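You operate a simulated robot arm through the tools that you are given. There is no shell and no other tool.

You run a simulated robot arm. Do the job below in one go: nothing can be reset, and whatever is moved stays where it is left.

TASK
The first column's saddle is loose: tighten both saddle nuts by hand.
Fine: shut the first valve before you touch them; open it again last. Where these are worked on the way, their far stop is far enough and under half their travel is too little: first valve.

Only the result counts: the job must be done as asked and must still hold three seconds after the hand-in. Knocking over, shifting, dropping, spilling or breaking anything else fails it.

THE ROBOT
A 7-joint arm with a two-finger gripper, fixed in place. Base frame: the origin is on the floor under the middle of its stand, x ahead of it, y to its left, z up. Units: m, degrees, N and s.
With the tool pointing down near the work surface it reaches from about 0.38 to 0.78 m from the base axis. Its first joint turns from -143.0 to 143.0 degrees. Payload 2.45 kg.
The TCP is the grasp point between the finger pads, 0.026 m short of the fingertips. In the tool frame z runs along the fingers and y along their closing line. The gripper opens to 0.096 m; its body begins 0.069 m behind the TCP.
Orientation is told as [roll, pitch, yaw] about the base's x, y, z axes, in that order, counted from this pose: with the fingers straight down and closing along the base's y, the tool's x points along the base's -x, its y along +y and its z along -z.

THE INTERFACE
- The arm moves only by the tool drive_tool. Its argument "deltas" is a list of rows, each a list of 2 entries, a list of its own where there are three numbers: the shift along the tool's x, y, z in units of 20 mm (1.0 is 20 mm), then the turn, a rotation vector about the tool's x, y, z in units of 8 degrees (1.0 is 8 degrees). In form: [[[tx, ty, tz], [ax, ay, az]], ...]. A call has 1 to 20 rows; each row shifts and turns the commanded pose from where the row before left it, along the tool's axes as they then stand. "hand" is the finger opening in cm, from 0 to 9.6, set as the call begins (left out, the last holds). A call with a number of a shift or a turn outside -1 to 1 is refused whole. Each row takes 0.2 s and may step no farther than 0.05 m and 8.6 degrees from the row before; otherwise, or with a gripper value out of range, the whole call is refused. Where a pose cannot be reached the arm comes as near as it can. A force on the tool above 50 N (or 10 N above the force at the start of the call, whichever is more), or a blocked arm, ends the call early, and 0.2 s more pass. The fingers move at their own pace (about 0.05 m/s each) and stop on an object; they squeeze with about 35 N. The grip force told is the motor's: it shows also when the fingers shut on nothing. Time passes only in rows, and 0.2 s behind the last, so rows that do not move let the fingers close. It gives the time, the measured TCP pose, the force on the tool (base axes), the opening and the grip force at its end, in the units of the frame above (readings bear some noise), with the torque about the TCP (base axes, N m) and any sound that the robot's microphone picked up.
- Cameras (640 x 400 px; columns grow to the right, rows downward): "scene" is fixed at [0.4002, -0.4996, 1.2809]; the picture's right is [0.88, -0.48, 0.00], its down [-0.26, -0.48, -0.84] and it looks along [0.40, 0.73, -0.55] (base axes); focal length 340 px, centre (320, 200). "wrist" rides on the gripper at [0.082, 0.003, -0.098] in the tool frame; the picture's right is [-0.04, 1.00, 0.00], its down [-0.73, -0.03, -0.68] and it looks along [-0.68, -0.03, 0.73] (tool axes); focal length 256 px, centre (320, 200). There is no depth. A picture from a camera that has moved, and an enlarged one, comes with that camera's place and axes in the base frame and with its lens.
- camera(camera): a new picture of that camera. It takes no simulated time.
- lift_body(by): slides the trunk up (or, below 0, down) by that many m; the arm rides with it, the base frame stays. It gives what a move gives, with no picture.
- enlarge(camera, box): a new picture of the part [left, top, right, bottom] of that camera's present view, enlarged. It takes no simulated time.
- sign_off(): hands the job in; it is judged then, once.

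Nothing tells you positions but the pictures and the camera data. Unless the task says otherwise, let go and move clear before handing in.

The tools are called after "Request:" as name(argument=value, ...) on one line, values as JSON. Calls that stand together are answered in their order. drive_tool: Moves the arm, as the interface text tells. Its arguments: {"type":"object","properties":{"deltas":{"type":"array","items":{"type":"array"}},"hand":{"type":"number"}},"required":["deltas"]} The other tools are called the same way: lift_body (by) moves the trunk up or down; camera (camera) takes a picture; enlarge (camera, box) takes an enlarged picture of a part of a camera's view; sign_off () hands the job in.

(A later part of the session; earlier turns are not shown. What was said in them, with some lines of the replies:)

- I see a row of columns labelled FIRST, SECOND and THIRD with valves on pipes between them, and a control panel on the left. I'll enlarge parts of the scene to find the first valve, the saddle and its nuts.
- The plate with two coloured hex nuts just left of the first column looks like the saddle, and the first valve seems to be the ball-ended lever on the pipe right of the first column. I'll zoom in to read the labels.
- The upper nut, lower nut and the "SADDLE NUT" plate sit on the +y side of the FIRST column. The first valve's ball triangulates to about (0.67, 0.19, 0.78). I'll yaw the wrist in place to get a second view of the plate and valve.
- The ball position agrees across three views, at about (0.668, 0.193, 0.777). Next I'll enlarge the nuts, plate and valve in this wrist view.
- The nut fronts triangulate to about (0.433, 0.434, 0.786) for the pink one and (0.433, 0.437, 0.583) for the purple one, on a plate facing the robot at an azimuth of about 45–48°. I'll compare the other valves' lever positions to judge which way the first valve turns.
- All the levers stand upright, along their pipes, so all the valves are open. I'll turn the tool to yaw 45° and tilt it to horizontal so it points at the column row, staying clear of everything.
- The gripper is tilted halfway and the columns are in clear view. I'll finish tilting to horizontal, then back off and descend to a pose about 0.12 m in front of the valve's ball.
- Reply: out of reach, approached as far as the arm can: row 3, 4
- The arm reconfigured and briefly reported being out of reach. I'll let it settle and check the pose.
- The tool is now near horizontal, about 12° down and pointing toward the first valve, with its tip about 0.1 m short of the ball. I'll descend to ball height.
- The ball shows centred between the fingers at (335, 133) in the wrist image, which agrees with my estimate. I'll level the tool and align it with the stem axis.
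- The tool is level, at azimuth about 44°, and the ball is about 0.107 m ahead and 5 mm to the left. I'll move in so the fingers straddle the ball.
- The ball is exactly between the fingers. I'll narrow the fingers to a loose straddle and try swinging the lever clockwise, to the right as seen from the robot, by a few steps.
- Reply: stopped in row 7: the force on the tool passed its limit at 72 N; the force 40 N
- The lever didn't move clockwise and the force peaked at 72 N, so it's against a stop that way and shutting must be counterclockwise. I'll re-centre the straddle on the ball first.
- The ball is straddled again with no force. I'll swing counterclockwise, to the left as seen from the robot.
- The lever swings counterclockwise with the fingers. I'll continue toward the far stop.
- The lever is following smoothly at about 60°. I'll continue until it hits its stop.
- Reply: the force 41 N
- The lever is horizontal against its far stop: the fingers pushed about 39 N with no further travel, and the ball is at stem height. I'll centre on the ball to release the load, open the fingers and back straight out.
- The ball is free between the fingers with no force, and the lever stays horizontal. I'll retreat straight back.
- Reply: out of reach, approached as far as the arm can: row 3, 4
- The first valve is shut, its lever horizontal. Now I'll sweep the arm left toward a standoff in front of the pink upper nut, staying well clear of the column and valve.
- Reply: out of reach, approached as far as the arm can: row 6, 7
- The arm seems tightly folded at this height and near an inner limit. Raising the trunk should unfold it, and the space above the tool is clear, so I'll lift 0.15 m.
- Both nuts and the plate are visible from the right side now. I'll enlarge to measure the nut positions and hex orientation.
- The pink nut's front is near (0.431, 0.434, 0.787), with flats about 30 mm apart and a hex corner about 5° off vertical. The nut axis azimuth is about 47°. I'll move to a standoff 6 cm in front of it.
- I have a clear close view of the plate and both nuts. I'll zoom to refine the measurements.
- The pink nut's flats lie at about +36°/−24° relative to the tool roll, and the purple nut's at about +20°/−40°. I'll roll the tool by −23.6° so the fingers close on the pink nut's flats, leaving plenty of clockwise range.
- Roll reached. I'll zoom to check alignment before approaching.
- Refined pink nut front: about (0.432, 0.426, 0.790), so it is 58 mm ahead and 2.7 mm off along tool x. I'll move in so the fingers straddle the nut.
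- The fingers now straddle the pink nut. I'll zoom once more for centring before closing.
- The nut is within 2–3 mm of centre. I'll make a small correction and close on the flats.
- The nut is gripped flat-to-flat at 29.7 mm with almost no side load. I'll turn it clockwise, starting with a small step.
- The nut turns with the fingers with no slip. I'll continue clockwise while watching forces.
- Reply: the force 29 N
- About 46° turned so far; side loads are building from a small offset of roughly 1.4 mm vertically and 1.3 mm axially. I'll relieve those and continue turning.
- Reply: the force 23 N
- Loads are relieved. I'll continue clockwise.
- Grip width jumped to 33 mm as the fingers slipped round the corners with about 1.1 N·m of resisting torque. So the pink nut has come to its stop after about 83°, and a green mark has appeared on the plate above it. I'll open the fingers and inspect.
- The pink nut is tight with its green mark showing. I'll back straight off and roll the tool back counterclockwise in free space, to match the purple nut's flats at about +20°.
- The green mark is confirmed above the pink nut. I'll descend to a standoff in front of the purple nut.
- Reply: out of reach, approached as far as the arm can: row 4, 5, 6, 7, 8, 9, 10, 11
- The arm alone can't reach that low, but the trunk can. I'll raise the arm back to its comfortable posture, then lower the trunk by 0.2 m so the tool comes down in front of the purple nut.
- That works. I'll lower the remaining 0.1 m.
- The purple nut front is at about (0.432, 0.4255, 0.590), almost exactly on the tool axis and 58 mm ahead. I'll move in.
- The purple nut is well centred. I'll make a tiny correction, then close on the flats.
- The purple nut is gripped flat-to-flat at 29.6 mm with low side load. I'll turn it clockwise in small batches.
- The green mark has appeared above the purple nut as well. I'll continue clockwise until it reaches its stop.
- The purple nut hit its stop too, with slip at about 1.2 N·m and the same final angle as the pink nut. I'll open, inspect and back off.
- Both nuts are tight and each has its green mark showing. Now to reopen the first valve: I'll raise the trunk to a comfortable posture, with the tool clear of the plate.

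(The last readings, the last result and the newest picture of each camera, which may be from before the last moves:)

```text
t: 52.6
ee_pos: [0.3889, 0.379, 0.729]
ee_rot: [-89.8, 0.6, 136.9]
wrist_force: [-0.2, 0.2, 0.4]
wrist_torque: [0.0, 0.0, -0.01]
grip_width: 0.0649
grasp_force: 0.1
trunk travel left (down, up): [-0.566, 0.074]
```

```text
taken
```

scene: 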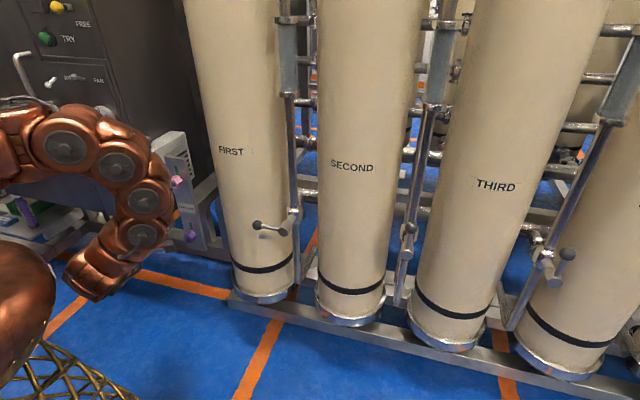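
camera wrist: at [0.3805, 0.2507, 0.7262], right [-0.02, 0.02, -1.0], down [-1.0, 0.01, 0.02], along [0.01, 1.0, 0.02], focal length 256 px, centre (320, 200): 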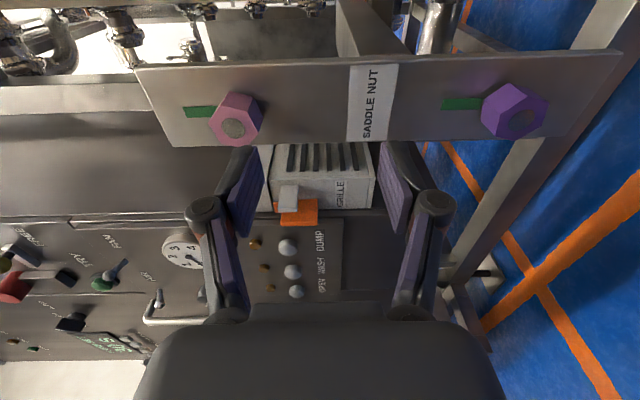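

Both saddle nuts show their green marks. I'll sweep right to a standoff in front of the valve's ball, which is at about (0.610, 0.249, 0.698).

Request:
drive_tool(deltas=[[[0.5, 0.11, 0], [0, 0.1, 0]], [[0.88, 0.11, 0], [0, 0.1, 0]], [[0.88, 0.11, 0], [0, 0.1, 0]], [[0.88, 0.11, 0], [0, 0, 0]], [[0.88, 0.11, 0], [0, 0, 0]], [[0.88, 0.11, 0], [0, 0, 0]], [[0.88, 0.11, 0], [0, 0, 0]], [[0.88, 0.11, -0.3], [0, 0, 0]], [[0.88, 0.11, -0.3], [0, 0, 0]], [[0.88, 0.11, -0.3], [0, 0, 0]], [[0.88, 0.11, -0.3], [0, 0, 0]], [[0.88, 0.11, -0.3], [0, 0, 0]], [[0.88, 0.11, -0.3], [0, 0, 0]], [[0.88, 0.11, -0.3], [0, 0, 0]]])

Request:
camera(camera="wrist")

Request:
camera(camera="scene")

```text
t: 55.6
ee_pos: [0.5281, 0.1795, 0.702]
ee_rot: [-89.9, 0.5, 134.4]
wrist_force: [-0.5, -0.6, 0.5]
wrist_torque: [0.0, 0.01, 0.0]
grip_width: 0.0651
grasp_force: 0.0
trunk travel left (down, up): [-0.566, 0.074]
```

```text
taken
camera wrist: at [0.5138, 0.0511, 0.6981], right [-0.02, 0.02, -1.0], down [-1.0, 0.05, 0.02], along [0.05, 1.0, 0.02], focal length 256 px, centre (320, 200)
```

wrist: 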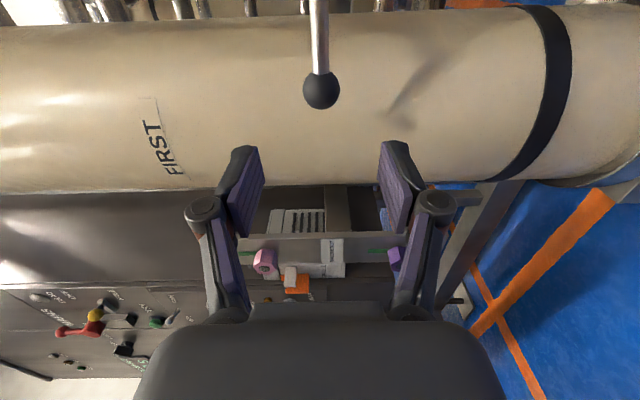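

```text
taken
```

scene: 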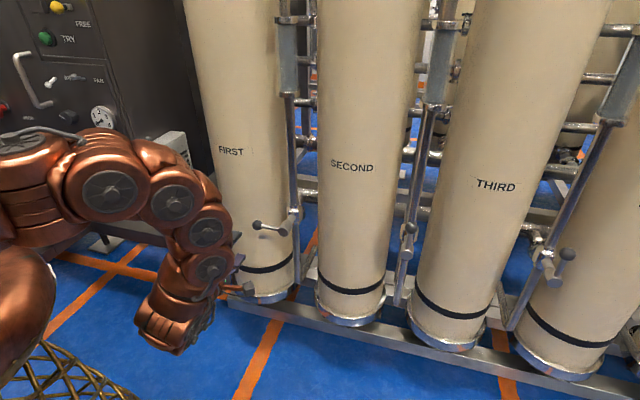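

The ball is 107 mm ahead, with small offsets. I'll move in so the fingers straddle it above and below.

Request:
drive_tool(deltas=[[[0.18, 0.08, 0.75], [0, 0, 0]], [[0.18, 0.07, 0.9], [0, 0, 0]], [[0, 0, 0.9], [0, 0, 0]], [[0, 0, 0.9], [0, 0, 0]], [[0, 0, 0.9], [0, 0, 0]], [[0, 0, 0.9], [0, 0, 0]], [[0, 0, 0], [0, 0, 0]]], hand=6.5)

Request:
camera(camera="wrist")

Request:
enlarge(camera="scene", box=[200, 160, 340, 280])

```text
t: 57.2
ee_pos: [0.6055, 0.2479, 0.6976]
ee_rot: [-89.8, 0.4, 134.4]
wrist_force: [1.0, -0.5, 1.5]
wrist_torque: [0.02, -0.02, 0.04]
grip_width: 0.0651
grasp_force: 0.0
trunk travel left (down, up): [-0.566, 0.074]
```

```text
taken
camera wrist: at [0.5934, 0.1201, 0.6946], right [-0.02, 0.02, -1.0], down [-1.0, 0.05, 0.02], along [0.05, 1.0, 0.02], focal length 256 px, centre (320, 200)
```

wrist: 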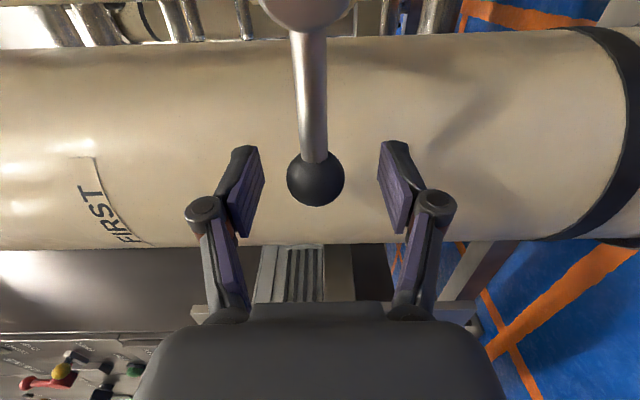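

```text
3.33 times, centred on (270, 220) of scene
camera zoom: at [0.4002, -0.4996, 1.2809], right [0.88, -0.48, 0.0], down [-0.26, -0.48, -0.84], along [0.4, 0.73, -0.55], focal length 1135 px, centre (487, 133)
```

zoom: 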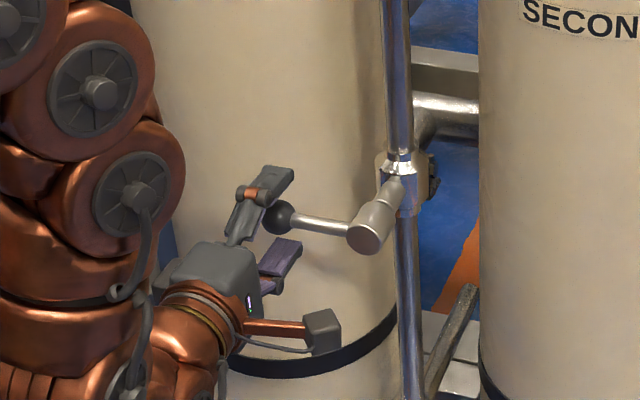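

The ball is straddled. I'll narrow the fingers to a loose straddle and swing the lever clockwise, back up toward open.

Request:
drive_tool(deltas=[[[0.15, 0, 0], [0, 0, 0]], [[0, 0, 0], [0, 0, 0]], [[0, 0, 0], [0, 0, 0]], [[0.04, -0.58, 0], [0, 0, 1]], [[0.04, -0.58, 0], [0, 0, 1]], [[0.04, -0.58, 0], [0, 0, 1]], [[0.04, -0.58, 0], [0, 0, 1]]], hand=4.2)

Request:
camera(camera="wrist")

Request:
enlarge(camera="scene", box=[200, 160, 340, 280])

```text
t: 58.8
ee_pos: [0.6179, 0.2386, 0.7428]
ee_rot: [-89.8, -31.5, 134.4]
wrist_force: [0.2, -0.7, -0.5]
wrist_torque: [0.0, 0.0, 0.0]
grip_width: 0.0428
grasp_force: 0.2
trunk travel left (down, up): [-0.566, 0.074]
```

```text
taken
camera wrist: at [0.5941, 0.1192, 0.696], right [-0.39, 0.4, -0.83], down [-0.91, -0.04, 0.41], along [0.13, 0.92, 0.38], focal length 256 px, centre (320, 200)
```

wrist: 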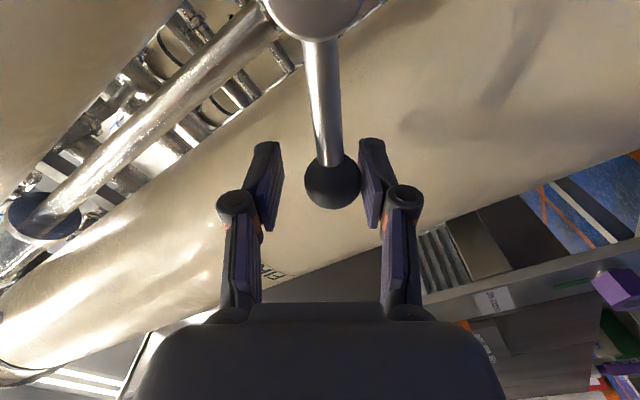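

```text
3.33 times, centred on (270, 220) of scene
camera zoom: at [0.4002, -0.4996, 1.2809], right [0.88, -0.48, 0.0], down [-0.26, -0.48, -0.84], along [0.4, 0.73, -0.55], focal length 1135 px, centre (487, 133)
```

zoom: 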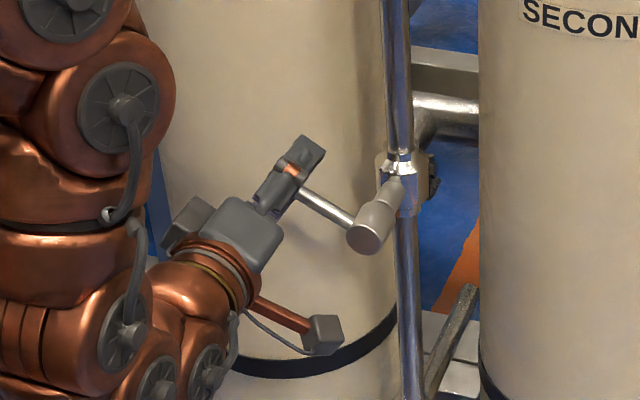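

The lever is coming up with the fingers and no load. I'll continue the arc.

Request:
drive_tool(deltas=[[[0.04, -0.58, 0], [0, 0, 1]], [[0.04, -0.58, 0], [0, 0, 1]], [[0.04, -0.58, 0], [0, 0, 1]], [[0.04, -0.58, 0], [0, 0, 1]]])

Request:
camera(camera="wrist")

Request:
enlarge(camera="scene", box=[200, 160, 340, 280])

```text
t: 59.8
ee_pos: [0.6402, 0.2128, 0.7741]
ee_rot: [-89.4, -63.7, 134.0]
wrist_force: [0.2, 0.3, 0.2]
wrist_torque: [-0.03, 0.02, -0.03]
grip_width: 0.0423
grasp_force: 0.1
trunk travel left (down, up): [-0.566, 0.074]
```

```text
taken
camera wrist: at [0.5935, 0.1191, 0.698], right [-0.64, 0.65, -0.41], down [-0.69, -0.26, 0.67], along [0.33, 0.71, 0.62], focal length 256 px, centre (320, 200)
```

wrist: 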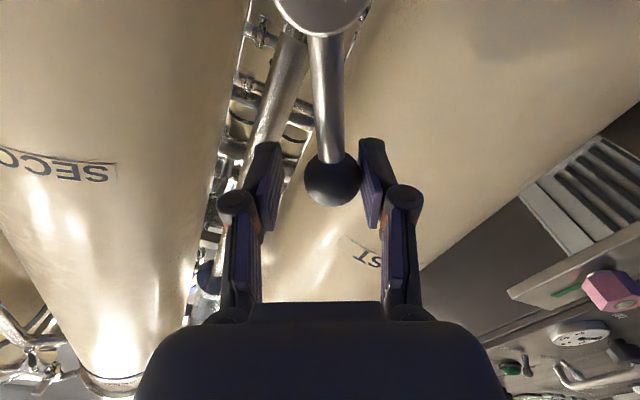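

```text
3.33 times, centred on (270, 220) of scene
camera zoom: at [0.4002, -0.4996, 1.2809], right [0.88, -0.48, 0.0], down [-0.26, -0.48, -0.84], along [0.4, 0.73, -0.55], focal length 1135 px, centre (487, 133)
```

zoom: 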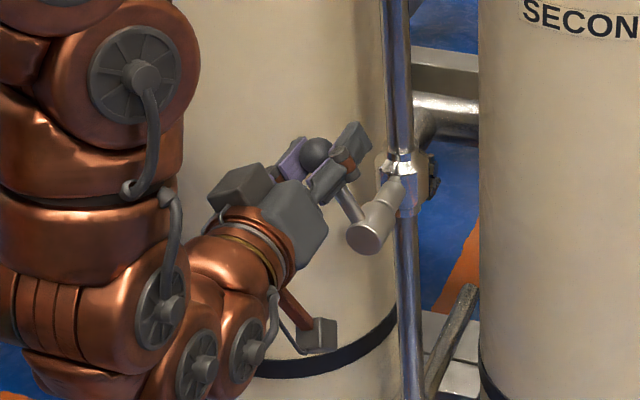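

About 64° back so far. I'll finish the arc until the lever meets its open stop.

Request:
drive_tool(deltas=[[[0.04, -0.58, 0], [0, 0, 1]], [[0.04, -0.58, 0], [0, 0, 1]], [[0.04, -0.58, 0], [0, 0, 1]], [[0.02, -0.4, 0], [0, 0, 0.7]], [[0.02, -0.3, 0], [0, 0, 0.5]], [[0.02, -0.25, 0], [0, 0, 0.4]]])

Request:
camera(camera="wrist")

Request:
enlarge(camera="scene", box=[200, 160, 340, 280])

```text
t: 61.2
ee_pos: [0.6767, 0.1802, 0.78]
ee_rot: [88.8, -79.7, -43.9]
wrist_force: [-12.8, 30.1, -2.1]
wrist_torque: [-0.11, -0.06, -0.22]
grip_width: 0.0586
grasp_force: 12.5
trunk travel left (down, up): [-0.566, 0.074]
```

```text
taken
camera wrist: at [0.5934, 0.1218, 0.6998], right [-0.69, 0.69, 0.22], down [-0.37, -0.59, 0.72], along [0.63, 0.42, 0.66], focal length 256 px, centre (320, 200)
```

wrist: 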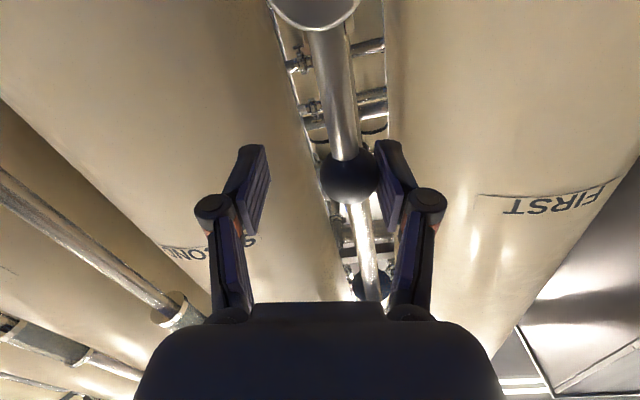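

```text
3.33 times, centred on (270, 220) of scene
camera zoom: at [0.4002, -0.4996, 1.2809], right [0.88, -0.48, 0.0], down [-0.26, -0.48, -0.84], along [0.4, 0.73, -0.55], focal length 1135 px, centre (487, 133)
```

zoom: 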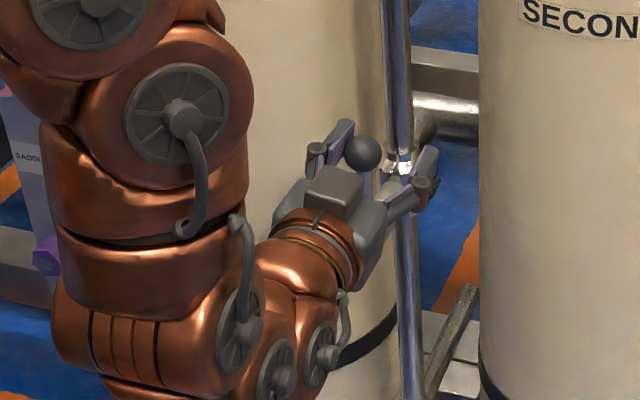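

The lever is back upright against its open stop, with the ball at exactly its original pixel position and a steady 30 N reaction. I'll open the fingers, re-centre to unload, and check before backing out.

Request:
drive_tool(deltas=[[[0, 0, 0], [0, 0, 0]], [[0, 0, 0], [0, 0, 0]], [[0, 0.35, 0], [0, 0, 0]], [[0, 0.35, 0], [0, 0, 0]], [[0, 0, 0], [0, 0, 0]]], hand=8.0)

Request:
camera(camera="wrist")

```text
t: 62.4
ee_pos: [0.6676, 0.1877, 0.783]
ee_rot: [88.7, -79.7, -44.2]
wrist_force: [-0.3, -0.1, 0.1]
wrist_torque: [-0.01, -0.01, 0.02]
grip_width: 0.0798
grasp_force: 0.1
trunk travel left (down, up): [-0.566, 0.074]
```

```text
taken
camera wrist: at [0.5849, 0.1288, 0.702], right [-0.68, 0.7, 0.22], down [-0.37, -0.59, 0.72], along [0.63, 0.41, 0.66], focal length 256 px, centre (320, 200)
```

wrist: 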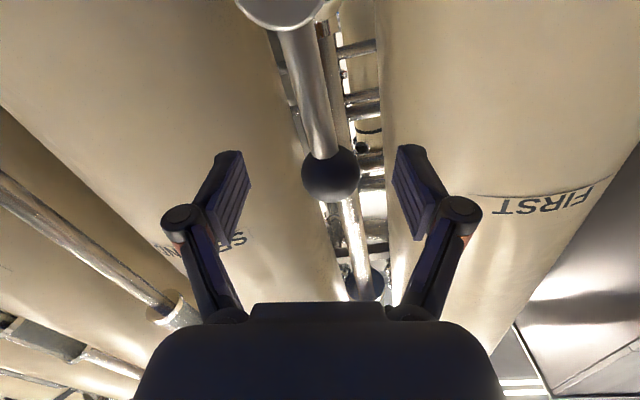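

The ball is free and centred between the open fingers. I'll back straight out.

Request:
drive_tool(deltas=[[[0, 0, -0.8], [0, 0, 0]], [[0, 0, -0.8], [0, 0, 0]], [[0, 0, -0.8], [0, 0, 0]], [[0, 0, -0.8], [0, 0, 0]], [[0, 0, -0.8], [0, 0, 0]], [[0, 0, -0.8], [0, 0, 0]], [[0, 0, -0.6], [0, 0, 0]]])

Request:
camera(camera="scene")

Request:
enlarge(camera="scene", box=[260, 180, 320, 240])

Request:
camera(camera="wrist")

```text
t: 64.0
ee_pos: [0.5898, 0.1102, 0.7833]
ee_rot: [89.1, -79.9, -44.7]
wrist_force: [0.9, -0.1, 0.1]
wrist_torque: [0.01, 0.0, 0.01]
grip_width: 0.0799
grasp_force: 0.1
trunk travel left (down, up): [-0.566, 0.074]
```

```text
taken
```

scene: 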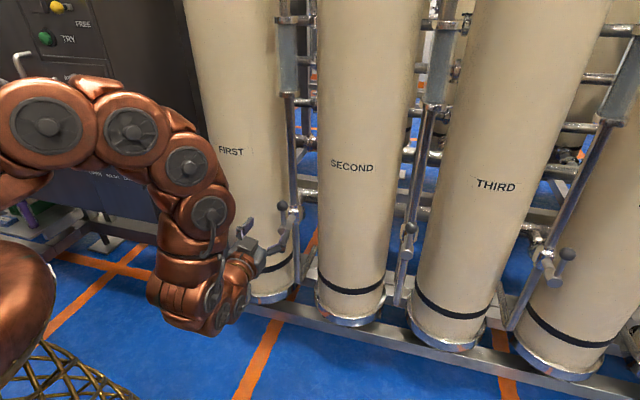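

```text
6.67 times, centred on (290, 210) of scene
camera zoom: at [0.4002, -0.4996, 1.2809], right [0.88, -0.48, 0.0], down [-0.26, -0.48, -0.84], along [0.4, 0.73, -0.55], focal length 2270 px, centre (520, 133)
```

zoom: 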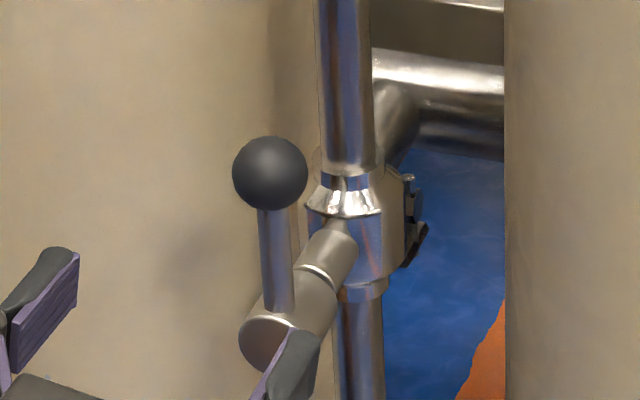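

```text
taken
camera wrist: at [0.5077, 0.0524, 0.7033], right [-0.68, 0.7, 0.22], down [-0.37, -0.59, 0.72], along [0.63, 0.41, 0.66], focal length 256 px, centre (320, 200)
```

wrist: 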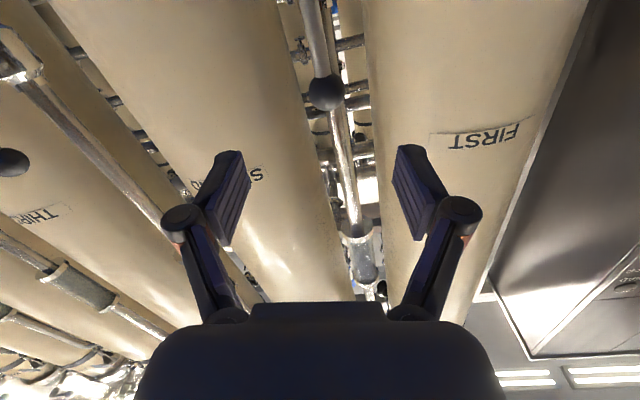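

The valve lever is back in its original open position. I'll tilt the tool down and yaw toward the plate, staying clear, to confirm both nuts are still marked green.

Request:
drive_tool(deltas=[[[0, 0, -0.3], [0, 1, 0]], [[0, 0, -0.2], [0, 1, 0]], [[0, 0, 0], [0, 1, 0]], [[0, 0, 0], [0, 1, 0]], [[0, 0, 0], [0, 1, 0]], [[0, 0, 0], [-0.7, 0, -0.6]], [[0, 0, 0], [-0.7, 0, -0.6]], [[0, 0, 0], [-0.7, 0, -0.6]], [[0, 0, 0], [-0.7, 0, -0.6]]])

Request:
camera(camera="wrist")

Request:
camera(camera="scene")

```text
t: 66.0
ee_pos: [0.5837, 0.1034, 0.7841]
ee_rot: [14.9, -54.0, 62.3]
wrist_force: [-0.5, 0.3, -0.3]
wrist_torque: [-0.06, 0.01, -0.01]
grip_width: 0.0802
grasp_force: 0.0
trunk travel left (down, up): [-0.566, 0.074]
```

```text
taken
camera wrist: at [0.5445, -0.0186, 0.7731], right [-0.94, 0.29, 0.18], down [0.14, -0.18, 0.97], along [0.31, 0.94, 0.13], focal length 256 px, centre (320, 200)
```

wrist: 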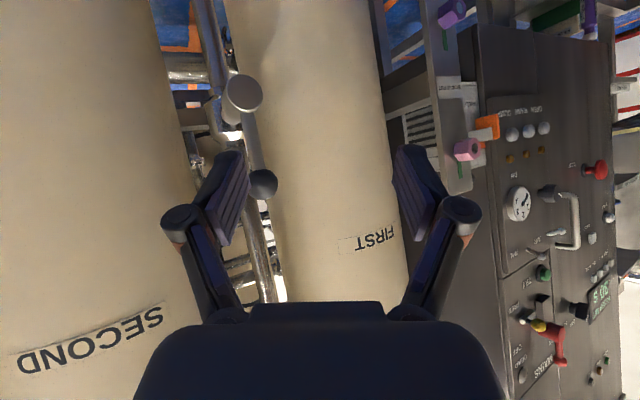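

```text
taken
```

scene: 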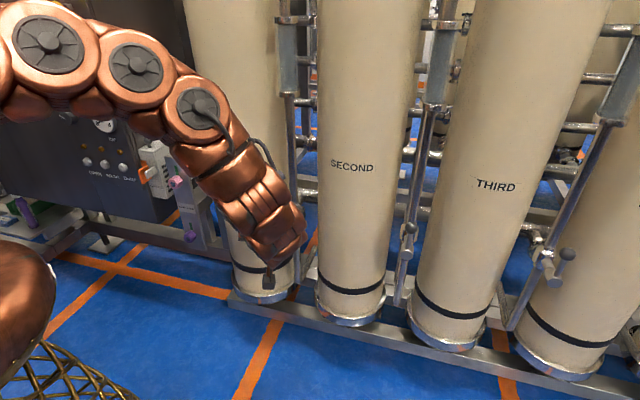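

Request:
enlarge(camera="wrist", box=[400, 0, 520, 200])

Request:
enlarge(camera="scene", box=[140, 140, 240, 250])

Request:
enlarge(camera="wrist", box=[180, 50, 310, 220])

```text
2.00 times, centred on (460, 100) of wrist
camera zoom: at [0.5445, -0.0186, 0.7731], right [-0.94, 0.29, 0.18], down [0.14, -0.18, 0.97], along [0.31, 0.94, 0.13], focal length 512 px, centre (40, 400)
```

zoom: 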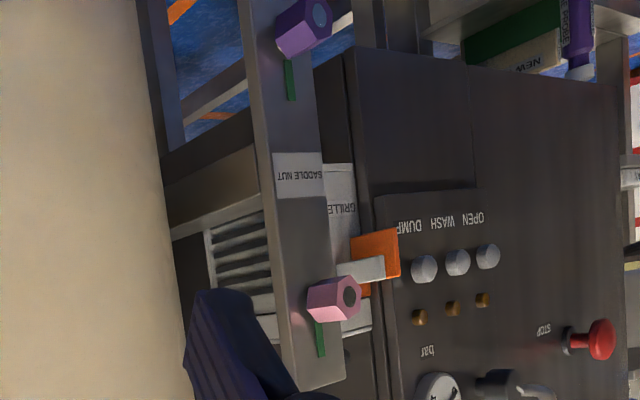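

```text
3.64 times, centred on (190, 195) of scene
camera zoom: at [0.4002, -0.4996, 1.2809], right [0.88, -0.48, 0.0], down [-0.26, -0.48, -0.84], along [0.4, 0.73, -0.55], focal length 1238 px, centre (793, 218)
```

zoom: 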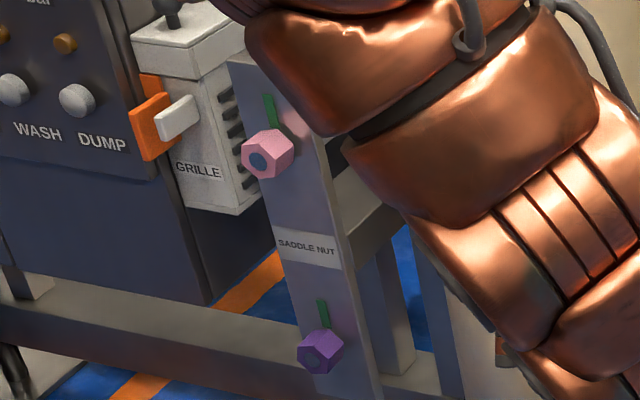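

```text
2.35 times, centred on (245, 135) of wrist
camera zoom: at [0.5445, -0.0186, 0.7731], right [-0.94, 0.29, 0.18], down [0.14, -0.18, 0.97], along [0.31, 0.94, 0.13], focal length 602 px, centre (496, 353)
```

zoom: 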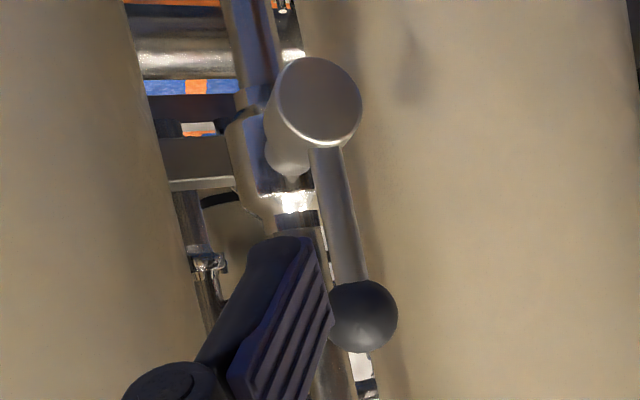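

Both saddle nuts are tight with their green marks showing. The first valve is open again at its original stop, and the gripper is clear of everything, so I'll hand in.

Request:
sign_off()

```text
The job is handed in.
```

Both saddle nuts on the first column are tight and the first valve is open again. I handed the job in; no verdict came back with the hand-in.

- **First valve:** I shut it to its far stop before touching the nuts. I reopened it last, and the lever is back in its original upright position. My first push on the valve was in the wrong direction: the force peaked at 72 N, but the lever did not move.
- **Upper (pink) nut:** I turned it clockwise about 83° until it stopped and the fingers slipped round it.
- **Lower (purple) nut:** I turned it clockwise about 65° to the same final angle, with the same kind of stop.
- **Check after reopening:** a green mark appeared on the plate above each nut while I was tightening it. Both were still showing at the end.

The fingers are open and the gripper is about 12 cm clear of the valve. In the camera views I saw nothing else moved or knocked.
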